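You operate a simulated robot arm through the tools that you are given. There is no shell and no other tool.

You are at the controls of a simulated robot arm. One attempt, no reset.

JOB
Zero the pull tester, pull a tuft out of its brush and set the red slider to the peak.
Fine: press zero once, before you wind; end with the wheel slack, the orange arm open, the brush in its nest. Where these are worked on the way, their far stop is far enough and under half their travel is too little: orange arm.

Only the result counts: the job must be done as asked and must still hold three seconds after the hand-in. Knocking over, shifting, dropping, spilling or breaking anything else fails it.

ROBOT AND FRAMES
A 6-joint arm with a two-finger gripper, fixed in place. Base frame: the origin is at the foot of the arm, x ahead of it, y to its left, z up; the work surface is at about z = 760. Units: mm, rad, N and s.
Its first joint turns from -2.897 to 2.897 rad. Payload 2.45 kg.
The TCP is the grasp point between the finger pads, 20 mm short of the fingertips. In the tool frame z runs along the fingers and y along their closing line. Largest opening 140 mm; the body of the gripper starts 168 mm behind the TCP.
Orientation is that of the tool frame in the base frame, as [roll, pitch, yaw] about the fixed x, y, z axes, in that order (R = Rz(yaw) Ry(pitch) Rx(roll)). With the fingers straight down and closing along the base's y, the tool's x points along the base's -x, its y along +y and its z along -z.

CONTROLS
- The arm moves only by the tool send_rows. Its argument "targets" is one flat list of numbers, 7 for each row, row after row: the shift along the base's x, y, z in units of 50 mm (1.0 is 50 mm), then the turn, a rotation vector about the base's x, y, z in units of 5 degrees (1.0 is 5 degrees), then the closure, from 0 (fully open) to 1 (shut). In form: [tx, ty, tz, wx, wy, wz, fingers, tx, ty, tz, wx, wy, wz, fingers, ...]. A call has 1 to 20 rows; each row shifts and turns the commanded pose from where the row before left it. A call with a number of a shift or a turn outside -1 to 1 is refused whole. A row lasts 0.2 s, in which the tool goes at most 50 mm and 0.15 rad; a call with a longer step from one row to the next is refused whole, and so is a gripper value outside its range. Where a pose cannot be reached the arm comes as near as it can. A force on the tool above 50 N (or 10 N above the force at the start of the call, whichever is more), or a blocked arm, ends the call early, and 0.2 s more pass. The fingers move at their own pace (about 45 mm/s each) and stop on an object; they squeeze with about 36 N. The grip force told is the motor's: it shows also when the fingers shut on nothing. Time passes only in rows, and 0.2 s behind the last, so rows that do not move let the fingers close. The reply holds the time, the measured pose of the TCP, the force on the tool along the base axes, the opening and the grip force, in the units named above and with some noise, with the torque about the TCP (base axes, N m) and any sound that the robot's microphone picked up.
- Cameras (640 x 400 px; columns grow to the right, rows downward): "scene" is fixed at [49.3, 499.5, 1360.3]; the picture's right is [0.69, -0.73, 0.00], its down [-0.39, -0.37, -0.84] and it looks along [0.61, 0.58, -0.54] (base axes); focal length 297 px, centre (320, 200). "wrist" rides on the gripper at [78, 11, -209] in the tool frame; the picture's right is [-0.14, 0.99, 0.00], its down [-0.92, -0.13, -0.37] and it looks along [-0.36, -0.05, 0.93] (tool axes); focal length 280 px, centre (320, 200). There is no depth. A picture from a camera that has moved, and an enlarged one, comes with that camera's place and axes in the base frame and with its lens.
- get_image(camera): a new picture of that camera. It takes no simulated time.
- enlarge(camera, box): a new picture of the part [left, top, right, bottom] of that camera's present view, enlarged. It takes no simulated time.
- job_done(): hands the job in; it is judged then, once.

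Places have to be worked out from the pictures, the camera data and where the tool is seen. Open the gripper and draw the arm clear of the work before you hand the job in, unless the task says otherwise.

The tools are called by a JSON object that holds its "api" and its "payload". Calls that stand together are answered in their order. send_rows: Moves the arm, as the interface text tells. Its arguments: {"type":"object","properties":{"targets":{"type":"array","items":{"type":"number"}}},"required":["targets"]} The other tools are called the same way: get_image (camera) takes a picture; enlarge (camera, box) takes an enlarged picture of a part of a camera's view; job_done () hands the job in.

At the start:

```text
t: 0.0
ee_pos: [384.5, 593.3, 1102.1]
tool_rot: [3.14, 0.0, -3.141]
force: [0.5, -0.3, -0.7]
moment: [-0.04, 0.03, 0.01]
width: 139.8
finger_force: 0.1
```

scene: 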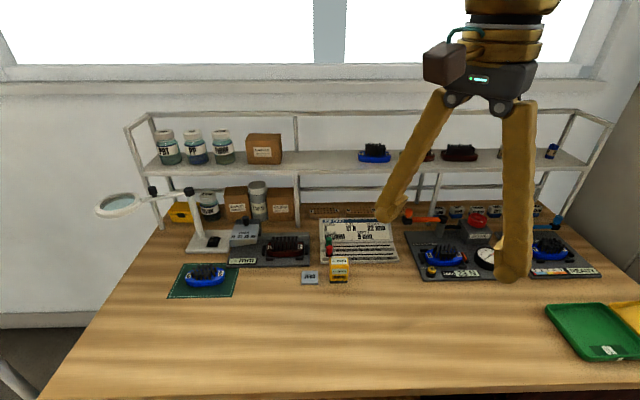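
wrist: 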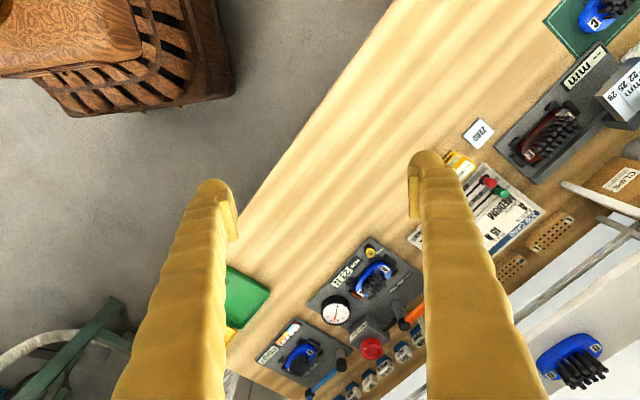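

I see a bench with several stations; I'll enlarge the scene around the tester and the notices to read them before moving.

{"api": "enlarge", "payload": {"camera": "scene", "box": [390, 190, 620, 300]}}

{"api": "enlarge", "payload": {"camera": "scene", "box": [290, 200, 410, 300]}}

{"api": "enlarge", "payload": {"camera": "scene", "box": [160, 180, 320, 310]}}

{"api": "enlarge", "payload": {"camera": "wrist", "box": [230, 220, 450, 400]}}

{"api": "enlarge", "payload": {"camera": "wrist", "box": [400, 100, 640, 260]}}

```text
2.78 times, centred on (505, 245) of scene
camera zoom: at [49.3, 499.5, 1360.3], right [0.69, -0.73, 0.0], down [-0.39, -0.37, -0.84], along [0.61, 0.58, -0.54], focal length 828 px, centre (-195, 75)
```

zoom: 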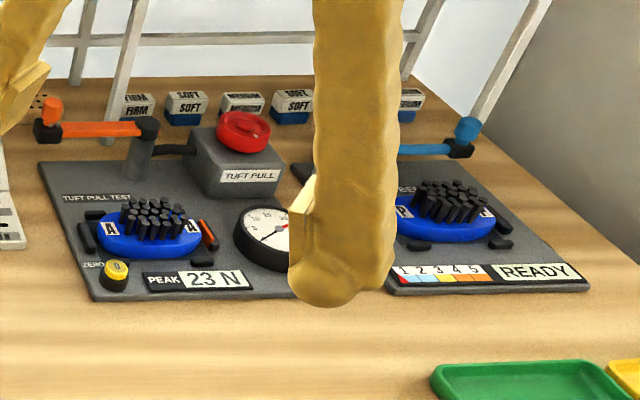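

```text
4.00 times, centred on (350, 250) of scene
camera zoom: at [49.3, 499.5, 1360.3], right [0.69, -0.73, 0.0], down [-0.39, -0.37, -0.84], along [0.61, 0.58, -0.54], focal length 1190 px, centre (200, 0)
```

zoom: 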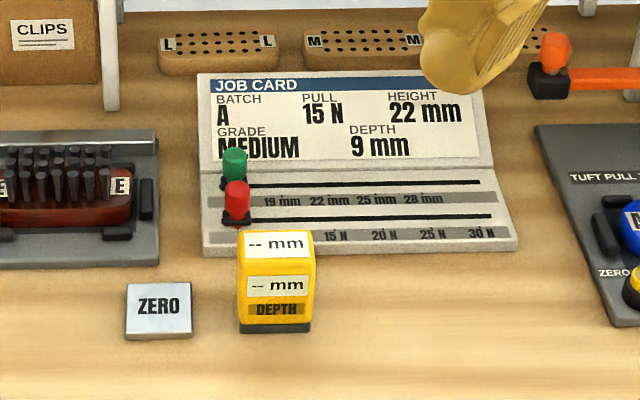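

```text
3.08 times, centred on (240, 245) of scene
camera zoom: at [49.3, 499.5, 1360.3], right [0.69, -0.73, 0.0], down [-0.39, -0.37, -0.84], along [0.61, 0.58, -0.54], focal length 915 px, centre (566, 62)
```

zoom: 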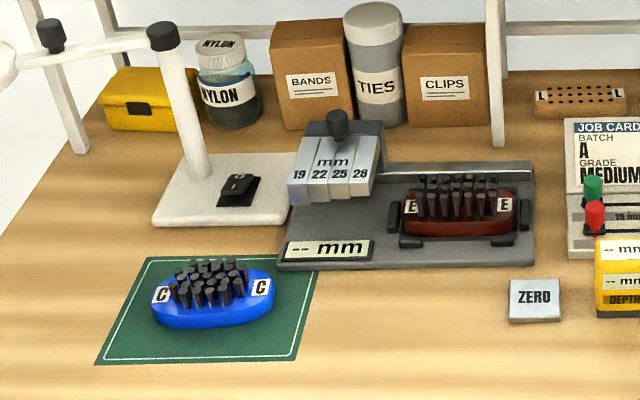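

```text
2.22 times, centred on (340, 310) of wrist
camera zoom: at [305.5, 604.8, 1312.8], right [0.14, 0.99, 0.0], down [0.92, -0.13, 0.37], along [0.36, -0.05, -0.93], focal length 623 px, centre (276, -44)
```

zoom: 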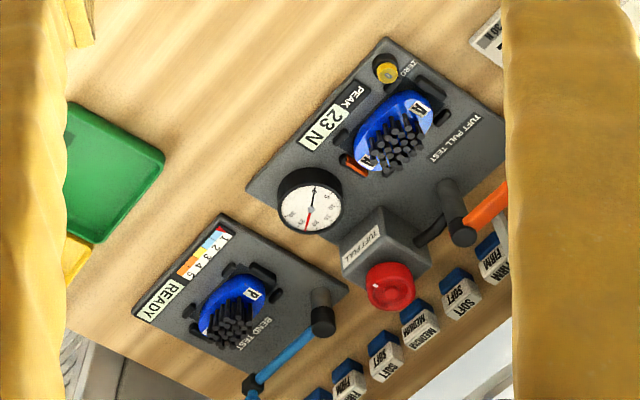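

```text
2.50 times, centred on (520, 180) of wrist
camera zoom: at [305.5, 604.8, 1312.8], right [0.14, 0.99, 0.0], down [0.92, -0.13, 0.37], along [0.36, -0.05, -0.93], focal length 701 px, centre (-180, 250)
```

zoom: 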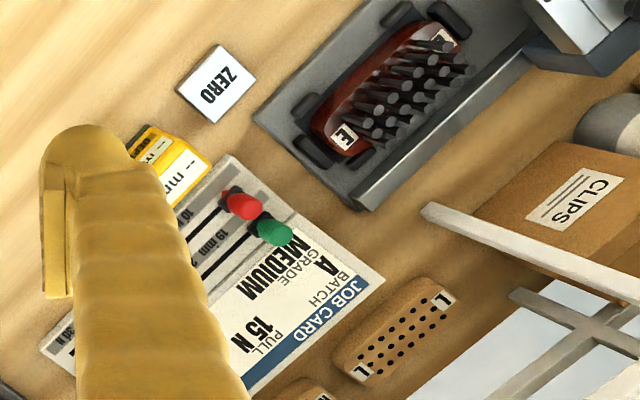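

The tester is around x 650–850, y 560–700, with the yellow zero button in front and the red knob at about (843, 642, 862). I'll move the hand forward at height so the wrist camera sees the tester close.

{"api": "send_rows", "payload": {"targets": [0.8, 0, 0, 0, 0, 0, 0, 0.8, 0, 0, 0, 0, 0, 0, 0.8, 0, 0, 0, 0, 0, 0, 0.8, 0, 0, 0, 0, 0, 0]}}

{"api": "get_image", "payload": {"camera": "wrist"}}

{"api": "get_image", "payload": {"camera": "scene"}}

```text
t: 1.0
ee_pos: [546.6, 592.3, 1099.8]
tool_rot: [3.14, 0.0, -3.14]
force: [-0.9, 0.9, 0.5]
moment: [0.07, -0.01, 0.02]
width: 140.0
finger_force: 0.1
```

```text
taken
camera wrist: at [467.7, 603.5, 1310.6], right [0.14, 0.99, 0.0], down [0.92, -0.13, 0.37], along [0.37, -0.05, -0.93], focal length 280 px, centre (320, 200)
```

wrist: 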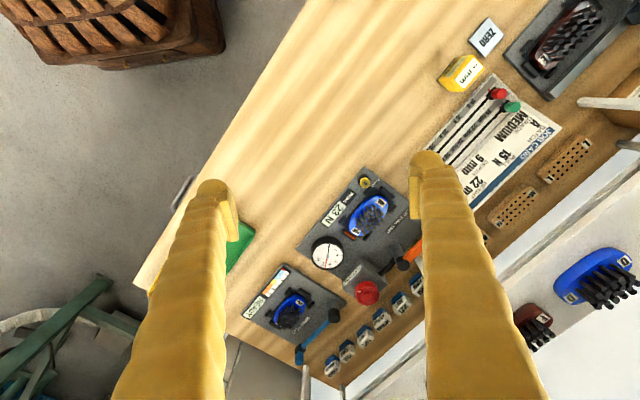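

```text
taken
```

scene: 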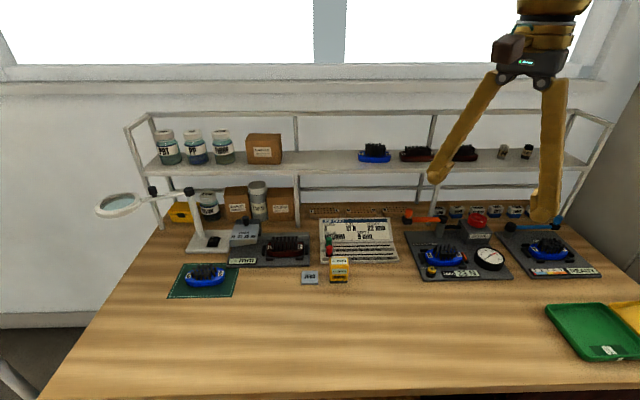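

The scene view of the tester is now clear. I'll enlarge it from both cameras.

{"api": "enlarge", "payload": {"camera": "scene", "box": [395, 195, 525, 285]}}

{"api": "enlarge", "payload": {"camera": "wrist", "box": [290, 155, 450, 325]}}

{"api": "enlarge", "payload": {"camera": "wrist", "box": [400, 50, 600, 250]}}

{"api": "enlarge", "payload": {"camera": "scene", "box": [310, 210, 410, 270]}}

```text
4.44 times, centred on (460, 240) of scene
camera zoom: at [49.3, 499.5, 1360.3], right [0.69, -0.73, 0.0], down [-0.39, -0.37, -0.84], along [0.61, 0.58, -0.54], focal length 1322 px, centre (-302, 22)
```

zoom: 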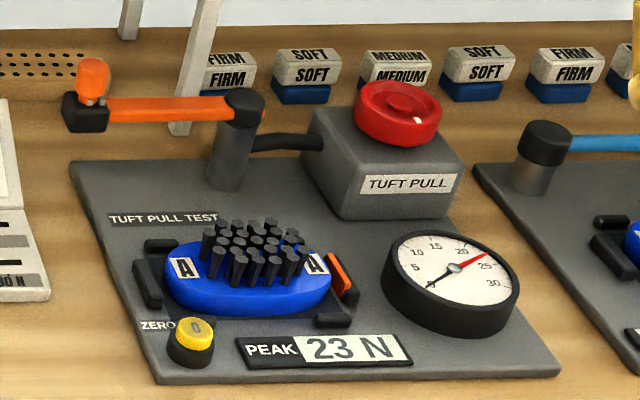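

```text
2.35 times, centred on (370, 240) of wrist
camera zoom: at [467.7, 603.5, 1310.6], right [0.14, 0.99, 0.0], down [0.92, -0.13, 0.37], along [0.37, -0.05, -0.93], focal length 660 px, centre (202, 106)
```

zoom: 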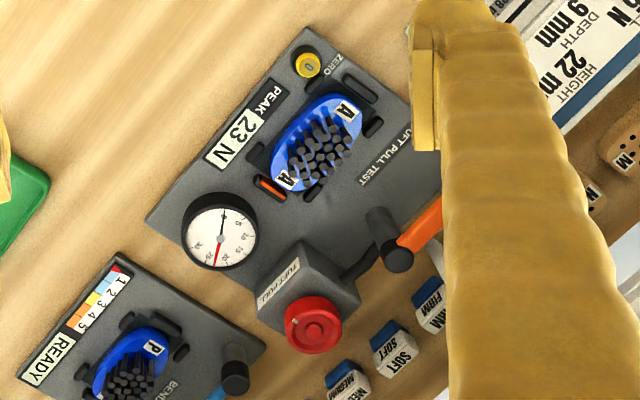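

```text
2.00 times, centred on (500, 150) of wrist
camera zoom: at [467.7, 603.5, 1310.6], right [0.14, 0.99, 0.0], down [0.92, -0.13, 0.37], along [0.37, -0.05, -0.93], focal length 561 px, centre (-40, 300)
```

zoom: 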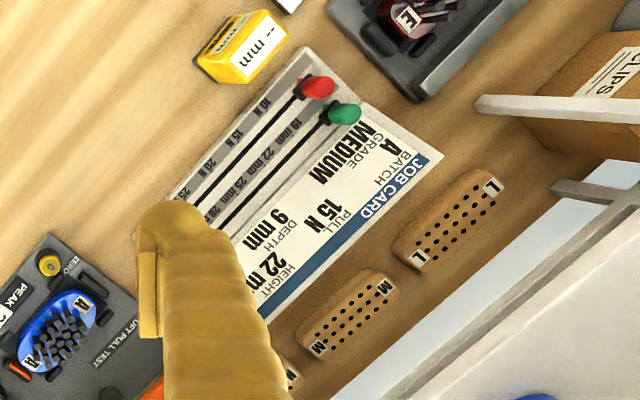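

```text
6.40 times, centred on (360, 240) of scene
camera zoom: at [49.3, 499.5, 1360.3], right [0.69, -0.73, 0.0], down [-0.39, -0.37, -0.84], along [0.61, 0.58, -0.54], focal length 1904 px, centre (64, -56)
```

zoom: 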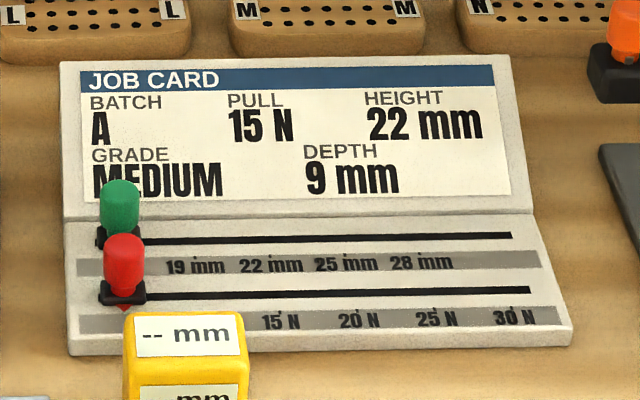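

The tester has a yellow zero button at about (654, 671), brush A in its nest, the red wheel on top of the box, and the orange arm pivoting at about (817, 725) with its knob near (747, 803). I'll turn the tool about 43.5° to line up with the bench and go down for a closer look.

{"api": "send_rows", "payload": {"targets": [0.16, 0.1, -0.3, 0, 0, 0.967, 0, 0.16, 0.1, -0.3, 0, 0, 0.967, 0, 0.16, 0.1, -0.3, 0, 0, 0.967, 0, 0.16, 0.1, -0.3, 0, 0, 0.967, 0, 0.16, 0.1, -0.3, 0, 0, 0.967, 0, 0.16, 0.1, -0.3, 0, 0, 0.967, 0, 0.16, 0.1, -0.3, 0, 0, 0.967, 0, 0.16, 0.1, -0.3, 0, 0, 0.967, 0, 0.16, 0.1, -0.3, 0, 0, 0.967, 0]}}

{"api": "get_image", "payload": {"camera": "wrist"}}

{"api": "get_image", "payload": {"camera": "scene"}}

```text
t: 3.0
ee_pos: [616.8, 637.8, 968.2]
tool_rot: [3.139, -0.001, -2.381]
force: [-0.2, -1.0, 0.2]
moment: [0.03, -0.03, 0.03]
width: 139.8
finger_force: 0.0
```

```text
taken
camera wrist: at [551.6, 592.0, 1179.0], right [-0.58, 0.81, 0.0], down [0.76, 0.54, 0.37], along [0.3, 0.22, -0.93], focal length 280 px, centre (320, 200)
```

wrist: 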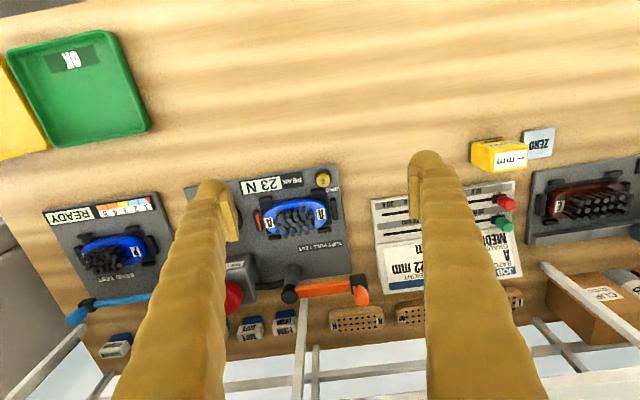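

```text
taken
```

scene: 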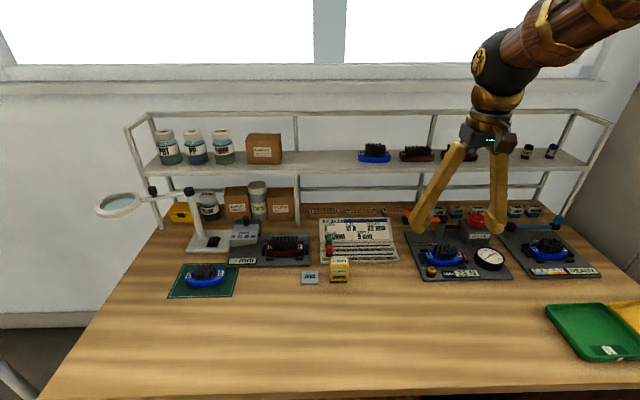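

The view is now aligned with the bench. I'll enlarge the tester and the shelf edge, since the shelf may limit the hand near the wheel.

{"api": "enlarge", "payload": {"camera": "wrist", "box": [220, 150, 420, 350]}}

{"api": "enlarge", "payload": {"camera": "scene", "box": [380, 100, 620, 250]}}

```text
2.00 times, centred on (320, 250) of wrist
camera zoom: at [551.6, 592.0, 1179.0], right [-0.58, 0.81, 0.0], down [0.76, 0.54, 0.37], along [0.3, 0.22, -0.93], focal length 561 px, centre (320, 100)
```

zoom: 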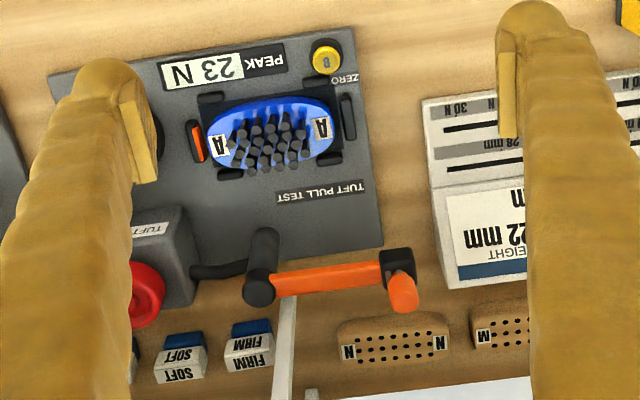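

```text
2.67 times, centred on (500, 175) of scene
camera zoom: at [49.3, 499.5, 1360.3], right [0.69, -0.73, 0.0], down [-0.39, -0.37, -0.84], along [0.61, 0.58, -0.54], focal length 793 px, centre (-160, 267)
```

zoom: 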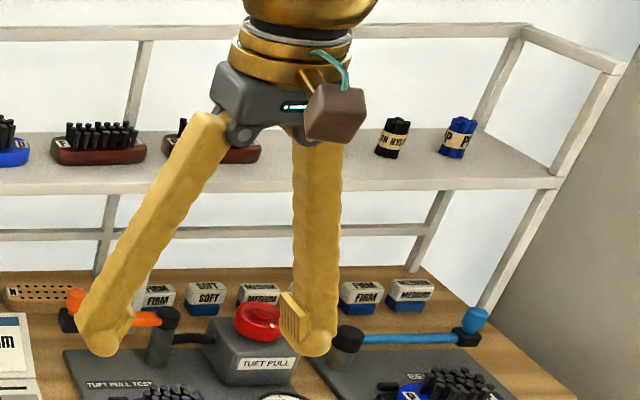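

Triangulating gives the zero button at about (645, 667), top near z ≈ 798. I'll shut the fingers and go to a point above it, slightly on the robot's side so they clear the nest.

{"api": "send_rows", "payload": {"targets": [0.1, 0.1, 0, 0, 0, 0, 1, 0.1, 0.1, 0, 0, 0, 0, 1, 0.1, 0.1, 0, 0, 0, 0, 1, 0.1, 0.12, 0, 0, 0, 0, 1, 0.1, 0.1, -0.4, 0, 0, 0, 1, 0, 0, -0.4, 0, 0, 0, 1, 0, 0, -0.4, 0, 0, 0, 1, 0, 0, -0.4, 0, 0, 0, 1, 0, 0, -0.4, 0, 0, 0, 1, 0, 0, 0, 0, 0, 0, 1]}}

{"api": "get_image", "payload": {"camera": "wrist"}}

{"api": "enlarge", "payload": {"camera": "scene", "box": [395, 185, 525, 285]}}

```text
t: 5.2
ee_pos: [641.8, 663.3, 866.3]
tool_rot: [3.141, 0.001, -2.381]
force: [0.7, -0.2, -0.6]
moment: [0.03, 0.0, -0.01]
width: 0.0
finger_force: 30.0
```

```text
taken
camera wrist: at [577.1, 619.2, 1076.8], right [-0.58, 0.81, 0.0], down [0.76, 0.54, 0.37], along [0.3, 0.22, -0.93], focal length 280 px, centre (320, 200)
```

wrist: 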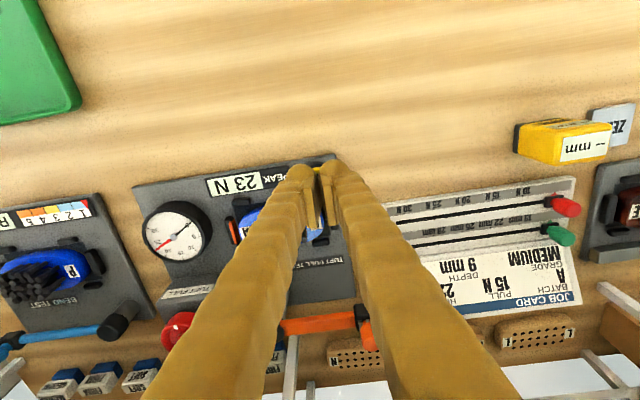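

```text
4.00 times, centred on (460, 235) of scene
camera zoom: at [49.3, 499.5, 1360.3], right [0.69, -0.73, 0.0], down [-0.39, -0.37, -0.84], along [0.61, 0.58, -0.54], focal length 1190 px, centre (-240, 60)
```

zoom: 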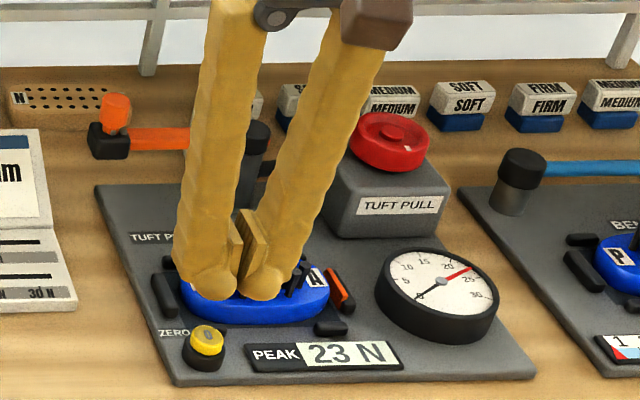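

Fingers are shut. I'll enlarge the wrist view to see how the button sits relative to the fingertips.

{"api": "enlarge", "payload": {"camera": "wrist", "box": [270, 130, 370, 230]}}

```text
4.00 times, centred on (320, 180) of wrist
camera zoom: at [577.1, 619.2, 1076.8], right [-0.58, 0.81, 0.0], down [0.76, 0.54, 0.37], along [0.3, 0.22, -0.93], focal length 1122 px, centre (320, 280)
```

zoom: 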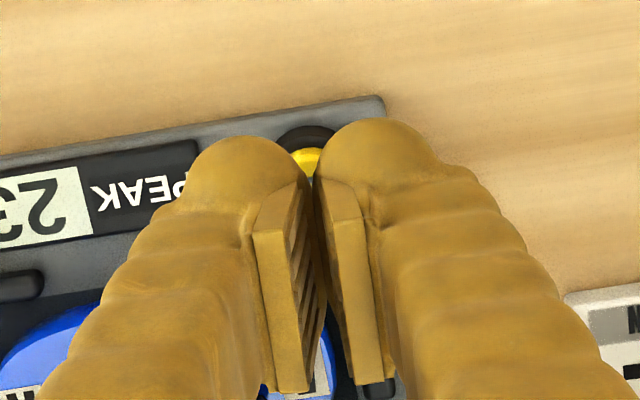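

The button is almost right under the tips, a few mm toward bench right. I'll nudge over and descend to just above it.

{"api": "send_rows", "payload": {"targets": [0.06, -0.02, -0.2, 0, 0, 0, 1, 0, 0, -0.2, 0, 0, 0, 1, 0, 0, -0.2, 0, 0, 0, 1]}}

{"api": "enlarge", "payload": {"camera": "scene", "box": [395, 185, 525, 285]}}

{"api": "enlarge", "payload": {"camera": "wrist", "box": [270, 130, 370, 230]}}

```text
t: 6.0
ee_pos: [646.1, 662.6, 836.4]
tool_rot: [3.139, -0.001, -2.383]
force: [-0.1, 0.1, -0.3]
moment: [-0.01, -0.02, 0.03]
width: 0.0
finger_force: 29.1
```

```text
4.00 times, centred on (460, 235) of scene
camera zoom: at [49.3, 499.5, 1360.3], right [0.69, -0.73, 0.0], down [-0.39, -0.37, -0.84], along [0.61, 0.58, -0.54], focal length 1190 px, centre (-240, 60)
```

zoom: 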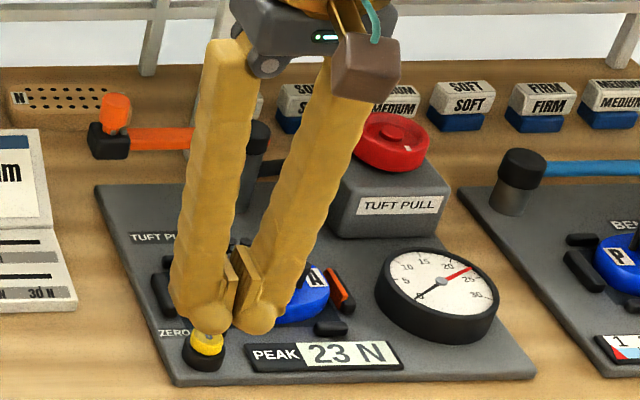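

```text
4.00 times, centred on (320, 180) of wrist
camera zoom: at [580.6, 617.1, 1047.0], right [-0.58, 0.81, 0.0], down [0.76, 0.54, 0.37], along [0.3, 0.22, -0.93], focal length 1122 px, centre (320, 280)
```

zoom: 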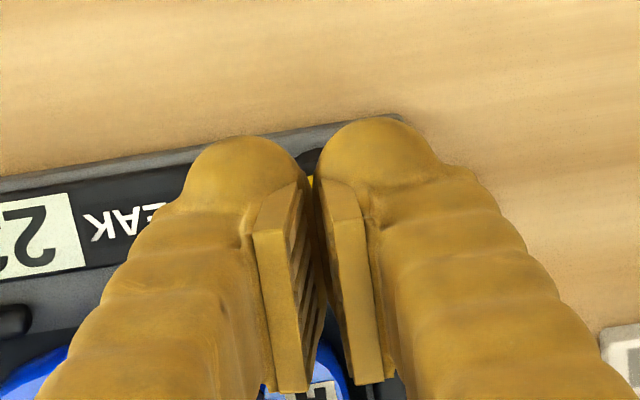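

Scene suggests the tips may sit several mm to the right of the button. I'll rise a little and open the fingers to about 50 mm to look at the button between them.

{"api": "send_rows", "payload": {"targets": [0, 0, 0.4, 0, 0, 0, 0.6, 0, 0, 0, 0, 0, 0, 0.6, 0, 0, 0, 0, 0, 0, 0.6, 0, 0, 0, 0, 0, 0, 0.6]}}

{"api": "enlarge", "payload": {"camera": "wrist", "box": [270, 130, 370, 230]}}

{"api": "enlarge", "payload": {"camera": "scene", "box": [395, 185, 525, 285]}}

```text
t: 7.0
ee_pos: [646.0, 661.9, 855.5]
tool_rot: [3.14, 0.0, -2.382]
force: [0.7, 0.2, 0.0]
moment: [-0.03, 0.0, 0.05]
width: 55.9
finger_force: 0.1
```

```text
4.00 times, centred on (320, 180) of wrist
camera zoom: at [580.2, 616.8, 1066.9], right [-0.58, 0.81, 0.0], down [0.76, 0.54, 0.37], along [0.3, 0.22, -0.93], focal length 1122 px, centre (320, 280)
```

zoom: 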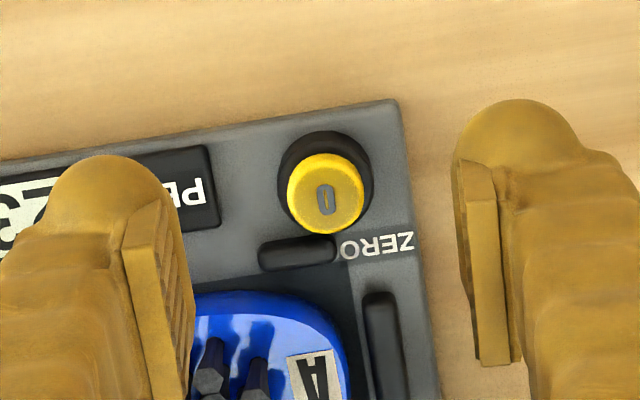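

```text
4.00 times, centred on (460, 235) of scene
camera zoom: at [49.3, 499.5, 1360.3], right [0.69, -0.73, 0.0], down [-0.39, -0.37, -0.84], along [0.61, 0.58, -0.54], focal length 1190 px, centre (-240, 60)
```

zoom: 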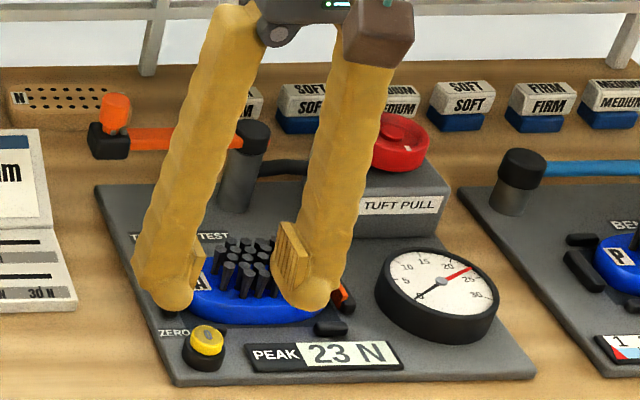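

Now the button top is clear at about (647, 667). I'll close, place the tips about 7 mm toward the robot from its centre (clear of the nest's front clip), and descend to just above it.

{"api": "send_rows", "payload": {"targets": [-0.08, 0.01, 0, 0, 0, 0, 1, 0, 0, 0, 0, 0, 0, 1, 0, 0, 0, 0, 0, 0, 1, 0, 0, 0, 0, 0, 0, 1, 0, 0, -0.2, 0, 0, 0, 1, 0, 0, -0.2, 0, 0, 0, 1, 0, 0, -0.1, 0, 0, 0, 1]}}

{"api": "enlarge", "payload": {"camera": "scene", "box": [395, 205, 495, 285]}}

{"api": "enlarge", "payload": {"camera": "wrist", "box": [270, 130, 370, 230]}}

```text
t: 8.6
ee_pos: [640.6, 663.8, 831.4]
tool_rot: [3.139, 0.001, -2.384]
force: [1.0, 0.5, -0.2]
moment: [-0.01, 0.0, 0.02]
width: 0.0
finger_force: 29.4
```

```text
5.00 times, centred on (445, 245) of scene
camera zoom: at [49.3, 499.5, 1360.3], right [0.69, -0.73, 0.0], down [-0.39, -0.37, -0.84], along [0.61, 0.58, -0.54], focal length 1487 px, centre (-305, -25)
```

zoom: 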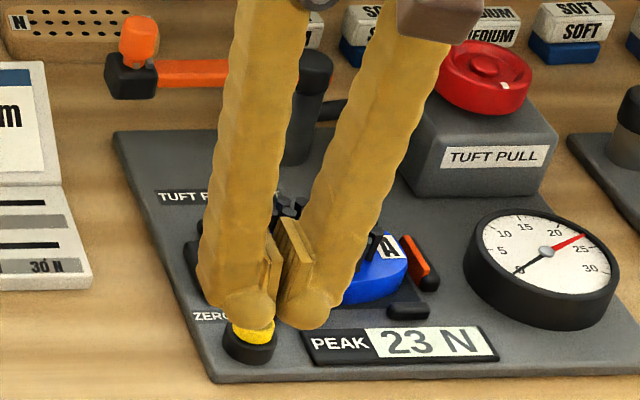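

```text
4.00 times, centred on (320, 180) of wrist
camera zoom: at [575.7, 618.5, 1042.1], right [-0.58, 0.81, 0.0], down [0.76, 0.54, 0.37], along [0.3, 0.22, -0.93], focal length 1122 px, centre (320, 280)
```

zoom: 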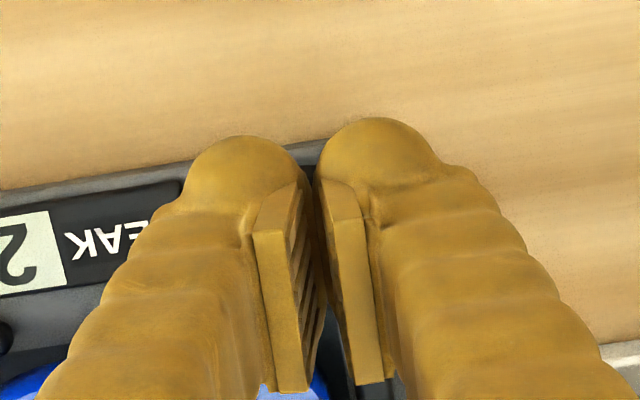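

The button looks about 3 mm to the left of the finger gap. I'll shift that much and descend in 2 mm steps, watching the force.

{"api": "send_rows", "payload": {"targets": [-0.04, 0.044, 0, 0, 0, 0, 1, 0, 0, -0.04, 0, 0, 0, 1, 0, 0, -0.04, 0, 0, 0, 1, 0, 0, -0.04, 0, 0, 0, 1, 0, 0, -0.04, 0, 0, 0, 1]}}

{"api": "enlarge", "payload": {"camera": "scene", "box": [395, 205, 495, 285]}}

```text
t: 9.8
ee_pos: [638.4, 665.4, 824.2]
tool_rot: [3.139, -0.001, -2.382]
force: [-0.9, 0.3, 0.1]
moment: [0.01, 0.0, 0.0]
width: 0.1
finger_force: 29.5
```

```text
5.00 times, centred on (445, 245) of scene
camera zoom: at [49.3, 499.5, 1360.3], right [0.69, -0.73, 0.0], down [-0.39, -0.37, -0.84], along [0.61, 0.58, -0.54], focal length 1487 px, centre (-305, -25)
```

zoom: 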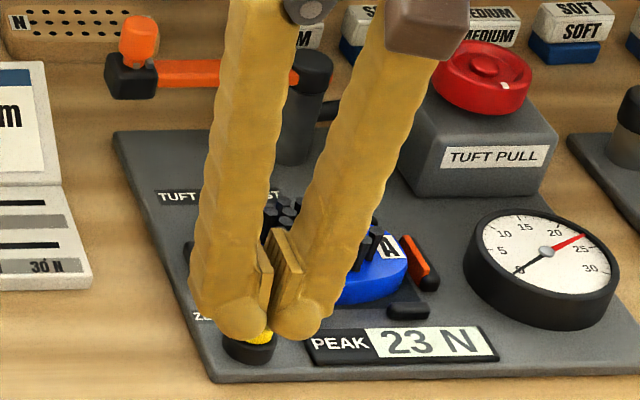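

Aligned over the button and no contact yet; I'll go down another 8 mm in 2 mm steps.

{"api": "send_rows", "payload": {"targets": [0, 0, -0.04, 0, 0, 0, 1, 0, 0, -0.04, 0, 0, 0, 1, 0, 0, -0.04, 0, 0, 0, 1, 0, 0, -0.04, 0, 0, 0, 1]}}

{"api": "enlarge", "payload": {"camera": "scene", "box": [395, 205, 495, 285]}}

```text
t: 10.8
ee_pos: [638.0, 667.1, 816.8]
tool_rot: [3.141, 0.0, -2.381]
force: [-0.5, 0.0, 0.8]
moment: [-0.01, 0.06, 0.02]
width: 0.0
finger_force: 29.3
```

```text
5.00 times, centred on (445, 245) of scene
camera zoom: at [49.3, 499.5, 1360.3], right [0.69, -0.73, 0.0], down [-0.39, -0.37, -0.84], along [0.61, 0.58, -0.54], focal length 1487 px, centre (-305, -25)
```

zoom: 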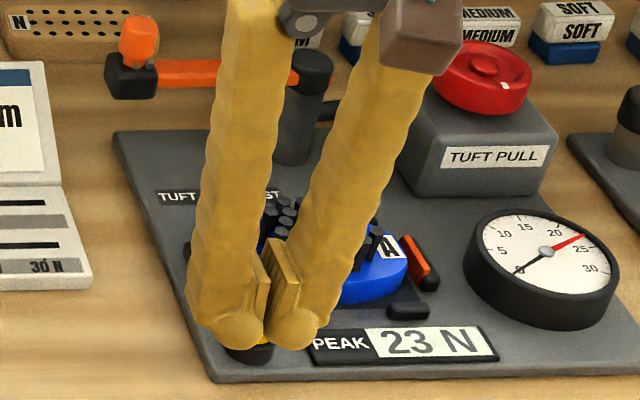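

Possibly at the onset of contact; I'll go on down 6 mm more.

{"api": "send_rows", "payload": {"targets": [0, 0, -0.03, 0, 0, 0, 1, 0, 0, -0.03, 0, 0, 0, 1, 0, 0, -0.03, 0, 0, 0, 1, 0, 0, -0.03, 0, 0, 0, 1]}}

{"api": "enlarge", "payload": {"camera": "scene", "box": [395, 205, 495, 285]}}

```text
t: 11.8
ee_pos: [638.4, 665.2, 810.9]
tool_rot: [3.141, -0.001, -2.383]
force: [0.2, -1.0, 1.4]
moment: [-0.03, 0.03, -0.02]
width: 0.2
finger_force: 29.2
```

```text
5.00 times, centred on (445, 245) of scene
camera zoom: at [49.3, 499.5, 1360.3], right [0.69, -0.73, 0.0], down [-0.39, -0.37, -0.84], along [0.61, 0.58, -0.54], focal length 1487 px, centre (-305, -25)
```

zoom: 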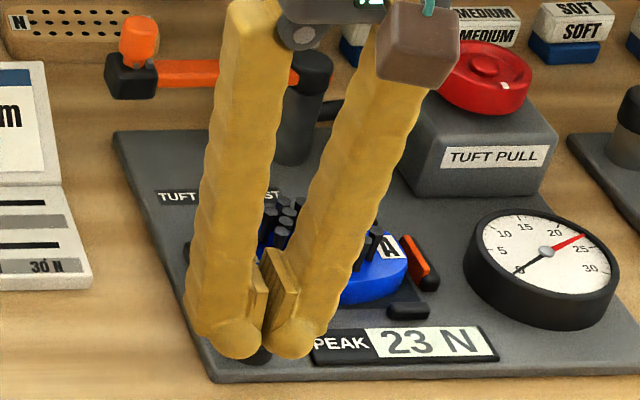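

No clear contact force or change on the display yet; I continue 5 mm more in small steps.

{"api": "send_rows", "payload": {"targets": [0, 0, -0.03, 0, 0, 0, 1, 0, 0, -0.03, 0, 0, 0, 1, 0, 0, -0.03, 0, 0, 0, 1]}}

{"api": "enlarge", "payload": {"camera": "scene", "box": [395, 205, 495, 285]}}

{"api": "enlarge", "payload": {"camera": "wrist", "box": [240, 130, 400, 230]}}

```text
t: 12.6
ee_pos: [638.4, 666.8, 804.9]
tool_rot: [3.14, 0.0, -2.382]
force: [-3.4, -1.0, 6.1]
moment: [0.0, -0.08, 0.02]
width: 0.1
finger_force: 29.5
heard: click
```

```text
5.00 times, centred on (445, 245) of scene
camera zoom: at [49.3, 499.5, 1360.3], right [0.69, -0.73, 0.0], down [-0.39, -0.37, -0.84], along [0.61, 0.58, -0.54], focal length 1487 px, centre (-305, -25)
```

zoom: 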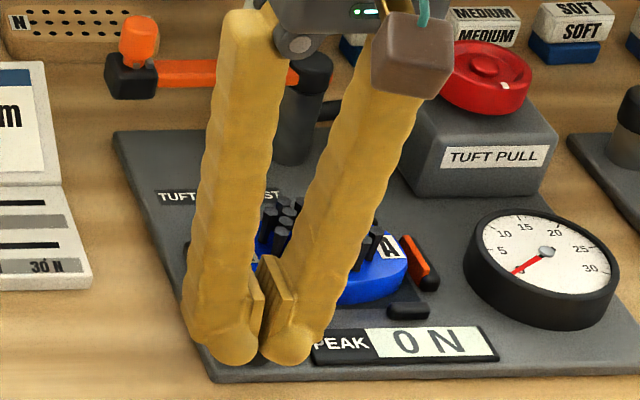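

```text
4.00 times, centred on (320, 180) of wrist
camera zoom: at [574.1, 621.3, 1016.0], right [-0.58, 0.81, 0.0], down [0.76, 0.54, 0.37], along [0.3, 0.22, -0.93], focal length 1122 px, centre (320, 280)
```

zoom: 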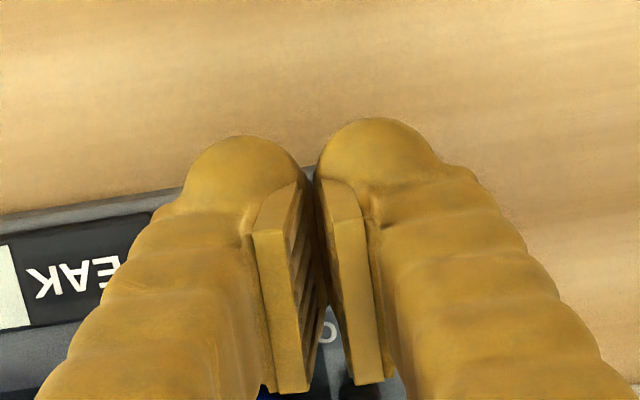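

The click was heard, the display shows 0 N and the red hand is at 0, so zero is pressed once. Now I rise, then turn the tool −90° while moving toward the orange arm's knob (about (728, 791, 869)) at height to test the reach.

{"api": "send_rows", "payload": {"targets": [0, 0, 0.2, 0, 0, 0, 1, 0, 0, 0.8, 0, 0, 0, 1, 0, 0, 0.9, 0, 0, 0, 1, 0, 0, 0.9, 0, 0, 0, 1, 0, 0, 0.9, 0, 0, 0, 1, 0.1, 0.14, 0, 0, 0, -1, 0.57, 0.1, 0.14, 0, 0, 0, -1, 0.57, 0.1, 0.14, 0, 0, 0, -1, 0.57, 0.1, 0.14, 0, 0, 0, -1, 0.57, 0.1, 0.14, 0, 0, 0, -1, 0.57, 0.1, 0.14, 0, 0, 0, -1, 0.57, 0.1, 0.14, 0, 0, 0, -1, 0.57, 0.1, 0.14, 0, 0, 0, -1, 0.57, 0.1, 0.14, 0, 0, 0, -1, 0.57]}}

{"api": "get_image", "payload": {"camera": "scene"}}

{"api": "get_image", "payload": {"camera": "wrist"}}

```text
t: 15.6
ee_pos: [682.2, 729.1, 990.8]
tool_rot: [3.14, -0.001, 3.113]
force: [0.0, 0.2, 0.3]
moment: [0.0, 0.03, 0.0]
width: 60.3
finger_force: 0.0
```

```text
taken
```

scene: 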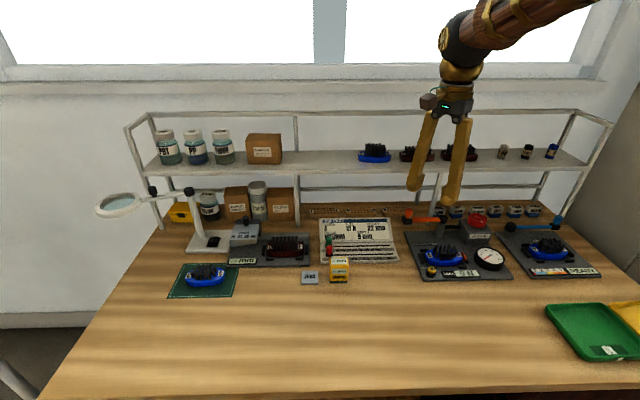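

```text
taken
camera wrist: at [604.4, 742.8, 1201.7], right [0.16, 0.99, 0.0], down [0.92, -0.15, 0.37], along [0.36, -0.06, -0.93], focal length 280 px, centre (320, 200)
```

wrist: 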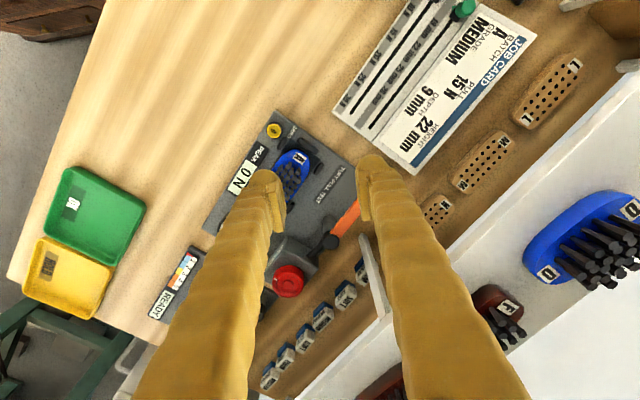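

Reach is fine so far (about 1.0 m). I continue the −45° turn and the move to above the knob.

{"api": "send_rows", "payload": {"targets": [0.1, 0.13, 0, 0, 0, -1, 0.57, 0.1, 0.13, 0, 0, 0, -1, 0.57, 0.1, 0.13, 0, 0, 0, -1, 0.57, 0.1, 0.13, 0, 0, 0, -1, 0.57, 0.1, 0.13, 0, 0, 0, -1, 0.57, 0.1, 0.13, 0, 0, 0, -1, 0.57, 0.1, 0.13, 0, 0, 0, -1, 0.57, 0.1, 0.13, 0, 0, 0, -1, 0.57, 0.1, 0.13, 0, 0, 0, -1, 0.57]}}

{"api": "enlarge", "payload": {"camera": "scene", "box": [360, 80, 540, 290]}}

{"api": "get_image", "payload": {"camera": "wrist"}}

```text
t: 17.6
ee_pos: [729.2, 787.0, 989.5]
tool_rot: [3.139, 0.0, 2.331]
force: [0.4, -0.5, 0.1]
moment: [-0.01, -0.04, 0.01]
width: 60.6
finger_force: 0.0
```

```text
1.90 times, centred on (450, 185) of scene
camera zoom: at [49.3, 499.5, 1360.3], right [0.69, -0.73, 0.0], down [-0.39, -0.37, -0.84], along [0.61, 0.58, -0.54], focal length 566 px, centre (72, 229)
```

zoom: 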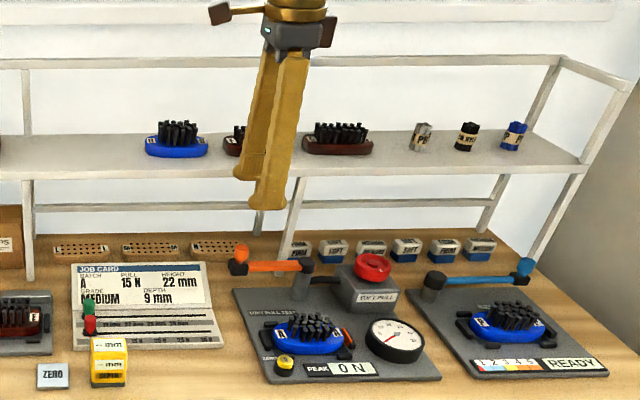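

```text
taken
camera wrist: at [681.3, 852.7, 1200.7], right [0.81, 0.58, 0.0], down [0.54, -0.76, 0.37], along [0.21, -0.3, -0.93], focal length 280 px, centre (320, 200)
```

wrist: 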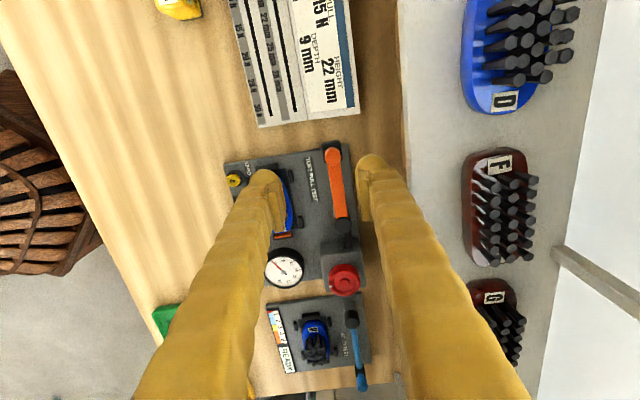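

The reach is fine with the tool vertical. The shelf's front edge is at about v = 1143 (bench depth), z ≈ 961, so clearance behind the knob is limited; I'll look closely at the knob between the fingers.

{"api": "enlarge", "payload": {"camera": "wrist", "box": [230, 120, 430, 320]}}

{"api": "enlarge", "payload": {"camera": "scene", "box": [390, 150, 490, 240]}}

```text
2.00 times, centred on (330, 220) of wrist
camera zoom: at [681.3, 852.7, 1200.7], right [0.81, 0.58, 0.0], down [0.54, -0.76, 0.37], along [0.21, -0.3, -0.93], focal length 561 px, centre (300, 160)
```

zoom: 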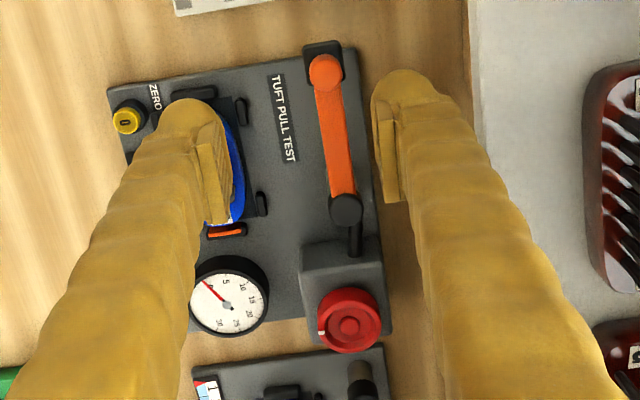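

```text
4.44 times, centred on (440, 195) of scene
camera zoom: at [49.3, 499.5, 1360.3], right [0.69, -0.73, 0.0], down [-0.39, -0.37, -0.84], along [0.61, 0.58, -0.54], focal length 1322 px, centre (-213, 222)
```

zoom: 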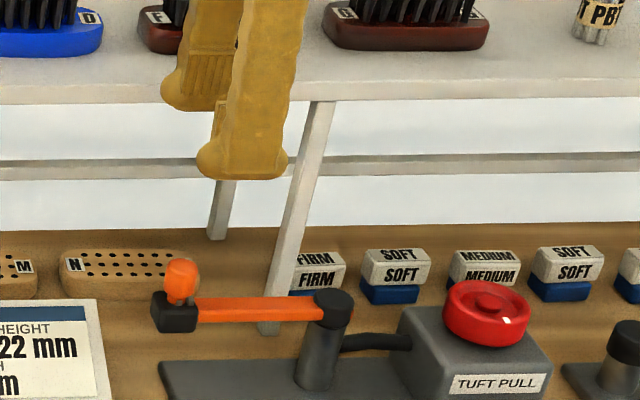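

Knob is at about (736, 800, 872), only ~58 mm in front of the shelf edge. I'll use a wide-open gripper (about 100 mm) offset toward the robot, so that only the far finger goes behind the knob, and descend part way.

{"api": "send_rows", "payload": {"targets": [-0.17, -0.1, 0, 0, 0, 0, 0.286, -0.17, -0.1, 0, 0, 0, 0, 0.286, 0, 0, 0, 0, 0, 0, 0.286, 0, 0, -0.4, 0, 0, 0, 0.286, 0, 0, -0.4, 0, 0, 0, 0.286, 0, 0, -0.4, 0, 0, 0, 0.286, 0, 0, -0.4, 0, 0, 0, 0.286]}}

{"api": "enlarge", "payload": {"camera": "wrist", "box": [220, 100, 440, 300]}}

{"api": "enlarge", "payload": {"camera": "scene", "box": [370, 130, 510, 290]}}

```text
t: 19.2
ee_pos: [711.1, 777.2, 910.5]
tool_rot: [3.14, 0.0, 2.332]
force: [-0.2, 0.8, 0.6]
moment: [0.02, 0.0, 0.0]
width: 100.1
finger_force: 0.1
```

```text
2.00 times, centred on (330, 200) of wrist
camera zoom: at [664.3, 842.1, 1120.8], right [0.81, 0.58, 0.0], down [0.54, -0.76, 0.37], along [0.22, -0.3, -0.93], focal length 561 px, centre (300, 200)
```

zoom: 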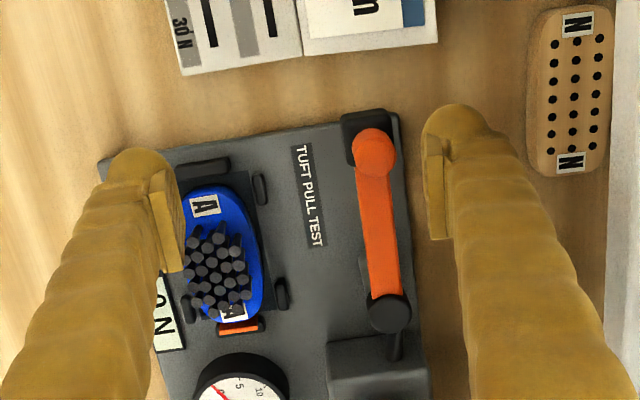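

```text
2.50 times, centred on (440, 210) of scene
camera zoom: at [49.3, 499.5, 1360.3], right [0.69, -0.73, 0.0], down [-0.39, -0.37, -0.84], along [0.61, 0.58, -0.54], focal length 744 px, centre (20, 175)
```

zoom: 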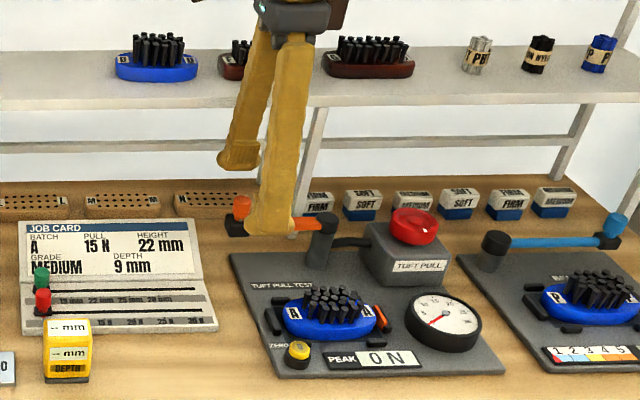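

The far finger is behind the knob line with a good gap and is clear of the shelf. I'll descend to TCP z ≈ 876 so its tip is level with the knob.

{"api": "send_rows", "payload": {"targets": [-0.04, 0.044, -0.23, 0, 0, 0, 0.286, 0, 0, -0.23, 0, 0, 0, 0.286, 0, 0, -0.23, 0, 0, 0, 0.286]}}

{"api": "enlarge", "payload": {"camera": "wrist", "box": [220, 100, 440, 300]}}

{"api": "enlarge", "payload": {"camera": "scene", "box": [390, 180, 500, 280]}}

```text
t: 20.0
ee_pos: [711.3, 780.3, 876.4]
tool_rot: [3.14, 0.002, 2.33]
force: [0.3, 0.1, -0.7]
moment: [0.02, 0.02, 0.02]
width: 100.0
finger_force: 0.0
```

```text
2.00 times, centred on (330, 200) of wrist
camera zoom: at [663.7, 844.4, 1086.5], right [0.81, 0.58, 0.0], down [0.54, -0.76, 0.37], along [0.22, -0.3, -0.93], focal length 561 px, centre (300, 200)
```

zoom: 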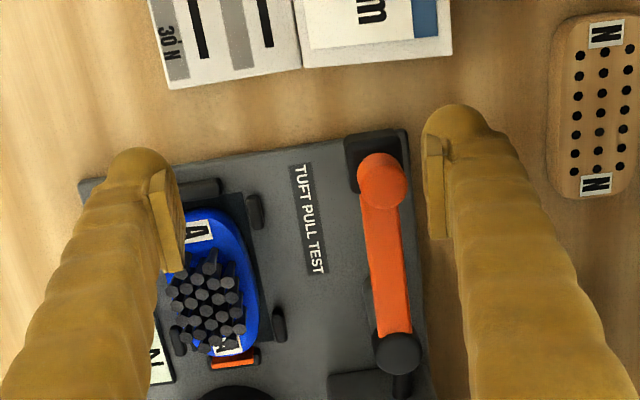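

```text
4.00 times, centred on (445, 230) of scene
camera zoom: at [49.3, 499.5, 1360.3], right [0.69, -0.73, 0.0], down [-0.39, -0.37, -0.84], along [0.61, 0.58, -0.54], focal length 1190 px, centre (-180, 80)
```

zoom: 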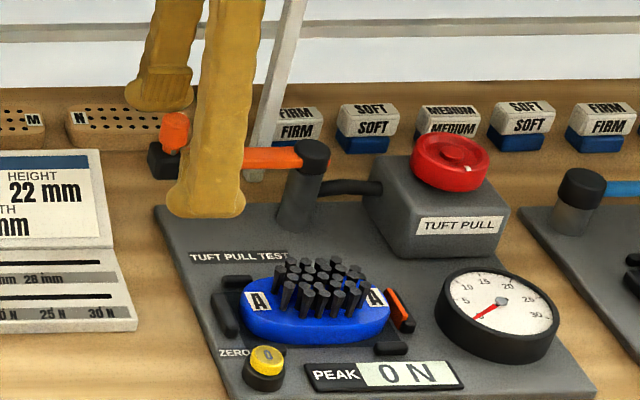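

The far finger sits behind the knob with about 7 mm gap. I'll rotate the tool about the post axis (≈(811, 725)) so the finger sweeps the arm in, starting with 20° to check that it follows.

{"api": "send_rows", "payload": {"targets": [-0.066, -0.129, 0, 0, 0, 0, 0.286, -0.075, -0.185, 0, 0, 0, 1, 0.286, -0.06, -0.189, 0, 0, 0, 1, 0.286, -0.043, -0.193, 0, 0, 0, 1, 0.286, -0.026, -0.199, 0, 0, 0, 1, 0.286]}}

{"api": "enlarge", "payload": {"camera": "wrist", "box": [220, 100, 440, 300]}}

{"api": "enlarge", "payload": {"camera": "scene", "box": [390, 180, 500, 280]}}

```text
t: 21.2
ee_pos: [696.6, 735.9, 875.9]
tool_rot: [3.141, 0.002, 2.682]
force: [-3.1, 2.1, 11.3]
moment: [0.55, -0.31, 0.25]
width: 101.9
finger_force: 1.4
```

```text
2.00 times, centred on (330, 200) of wrist
camera zoom: at [630.9, 780.9, 1087.2], right [0.56, 0.83, 0.0], down [0.77, -0.52, 0.37], along [0.3, -0.21, -0.93], focal length 561 px, centre (300, 200)
```

zoom: 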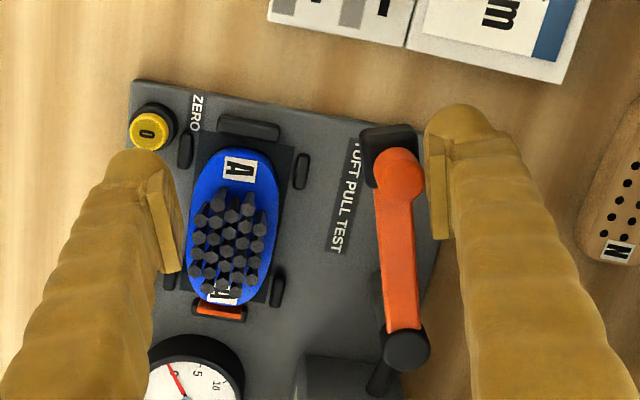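

```text
4.00 times, centred on (445, 230) of scene
camera zoom: at [49.3, 499.5, 1360.3], right [0.69, -0.73, 0.0], down [-0.39, -0.37, -0.84], along [0.61, 0.58, -0.54], focal length 1190 px, centre (-180, 80)
```

zoom: 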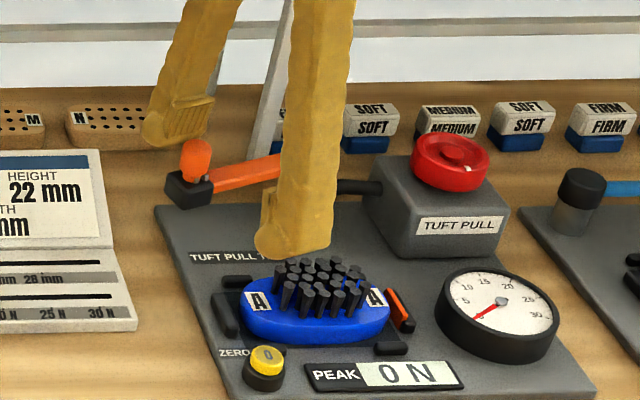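

The arm swings with the finger. The 11 N upward force suggests the tip rubs on the black block, so I'll raise 3 mm and go on another 25°.

{"api": "send_rows", "payload": {"targets": [0, 0, 0.06, 0, 0, 0, 0.286, -0.008, -0.198, 0, 0, 0, 1, 0.286, 0.009, -0.198, 0, 0, 0, 1, 0.286, 0.025, -0.197, 0, 0, 0, 1, 0.286, 0.045, -0.195, 0, 0, 0, 1, 0.286, 0.059, -0.19, 0, 0, 0, 1, 0.286]}}

{"api": "enlarge", "payload": {"camera": "wrist", "box": [220, 100, 440, 300]}}

{"api": "enlarge", "payload": {"camera": "scene", "box": [390, 180, 500, 280]}}

```text
t: 22.6
ee_pos: [703.0, 687.2, 878.7]
tool_rot: [3.138, 0.001, 3.118]
force: [6.6, -0.7, 17.9]
moment: [0.94, -0.2, -0.34]
width: 101.6
finger_force: 1.8
```

```text
2.00 times, centred on (330, 200) of wrist
camera zoom: at [623.9, 700.2, 1090.1], right [0.16, 0.99, 0.0], down [0.92, -0.15, 0.37], along [0.36, -0.06, -0.93], focal length 561 px, centre (300, 200)
```

zoom: 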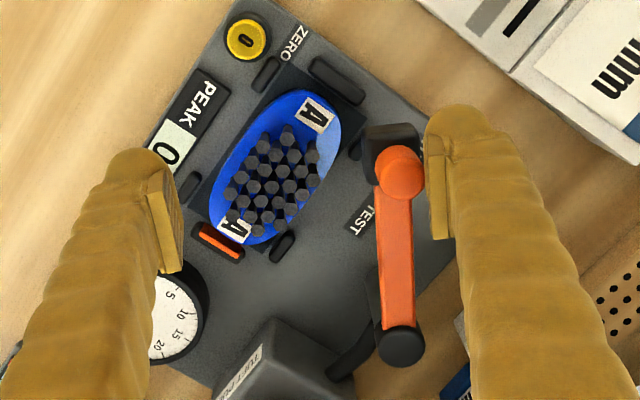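

```text
4.00 times, centred on (445, 230) of scene
camera zoom: at [49.3, 499.5, 1360.3], right [0.69, -0.73, 0.0], down [-0.39, -0.37, -0.84], along [0.61, 0.58, -0.54], focal length 1190 px, centre (-180, 80)
```

zoom: 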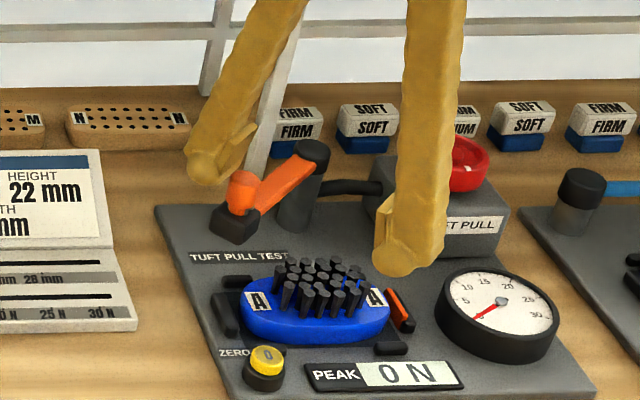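

The arm is about half way in, following well. I'll raise 4 mm more to ease the vertical load and sweep on.

{"api": "send_rows", "payload": {"targets": [0, 0, 0.08, 0, 0, 0, 0.286, 0.077, -0.183, 0, 0, 0, 1, 0.286, 0.09, -0.176, 0, 0, 0, 1, 0.286, 0.107, -0.168, 0, 0, 0, 1, 0.286, 0.121, -0.156, 0, 0, 0, 1, 0.286]}}

{"api": "enlarge", "payload": {"camera": "wrist", "box": [220, 100, 440, 300]}}

{"api": "enlarge", "payload": {"camera": "scene", "box": [390, 180, 500, 280]}}

```text
t: 23.8
ee_pos: [721.5, 650.5, 883.3]
tool_rot: [3.141, -0.001, -2.816]
force: [0.1, -0.1, 4.5]
moment: [0.21, 0.05, -0.08]
width: 100.3
finger_force: 0.4
```

```text
2.00 times, centred on (330, 200) of wrist
camera zoom: at [644.1, 637.5, 1094.0], right [-0.19, 0.98, 0.0], down [0.91, 0.17, 0.37], along [0.36, 0.07, -0.93], focal length 561 px, centre (300, 200)
```

zoom: 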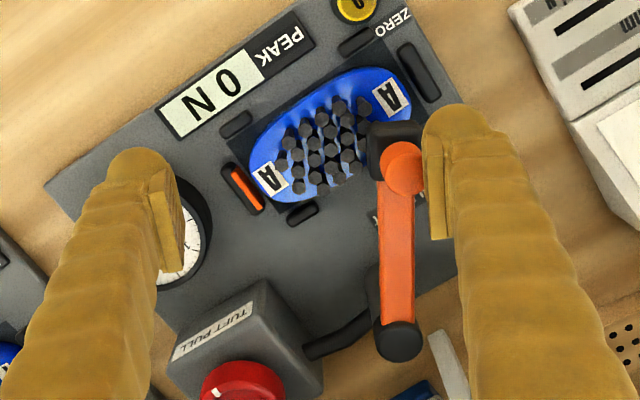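

```text
4.00 times, centred on (445, 230) of scene
camera zoom: at [49.3, 499.5, 1360.3], right [0.69, -0.73, 0.0], down [-0.39, -0.37, -0.84], along [0.61, 0.58, -0.54], focal length 1190 px, centre (-180, 80)
```

zoom: 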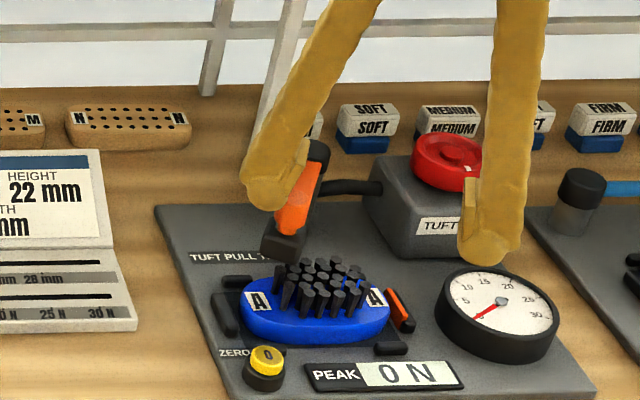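

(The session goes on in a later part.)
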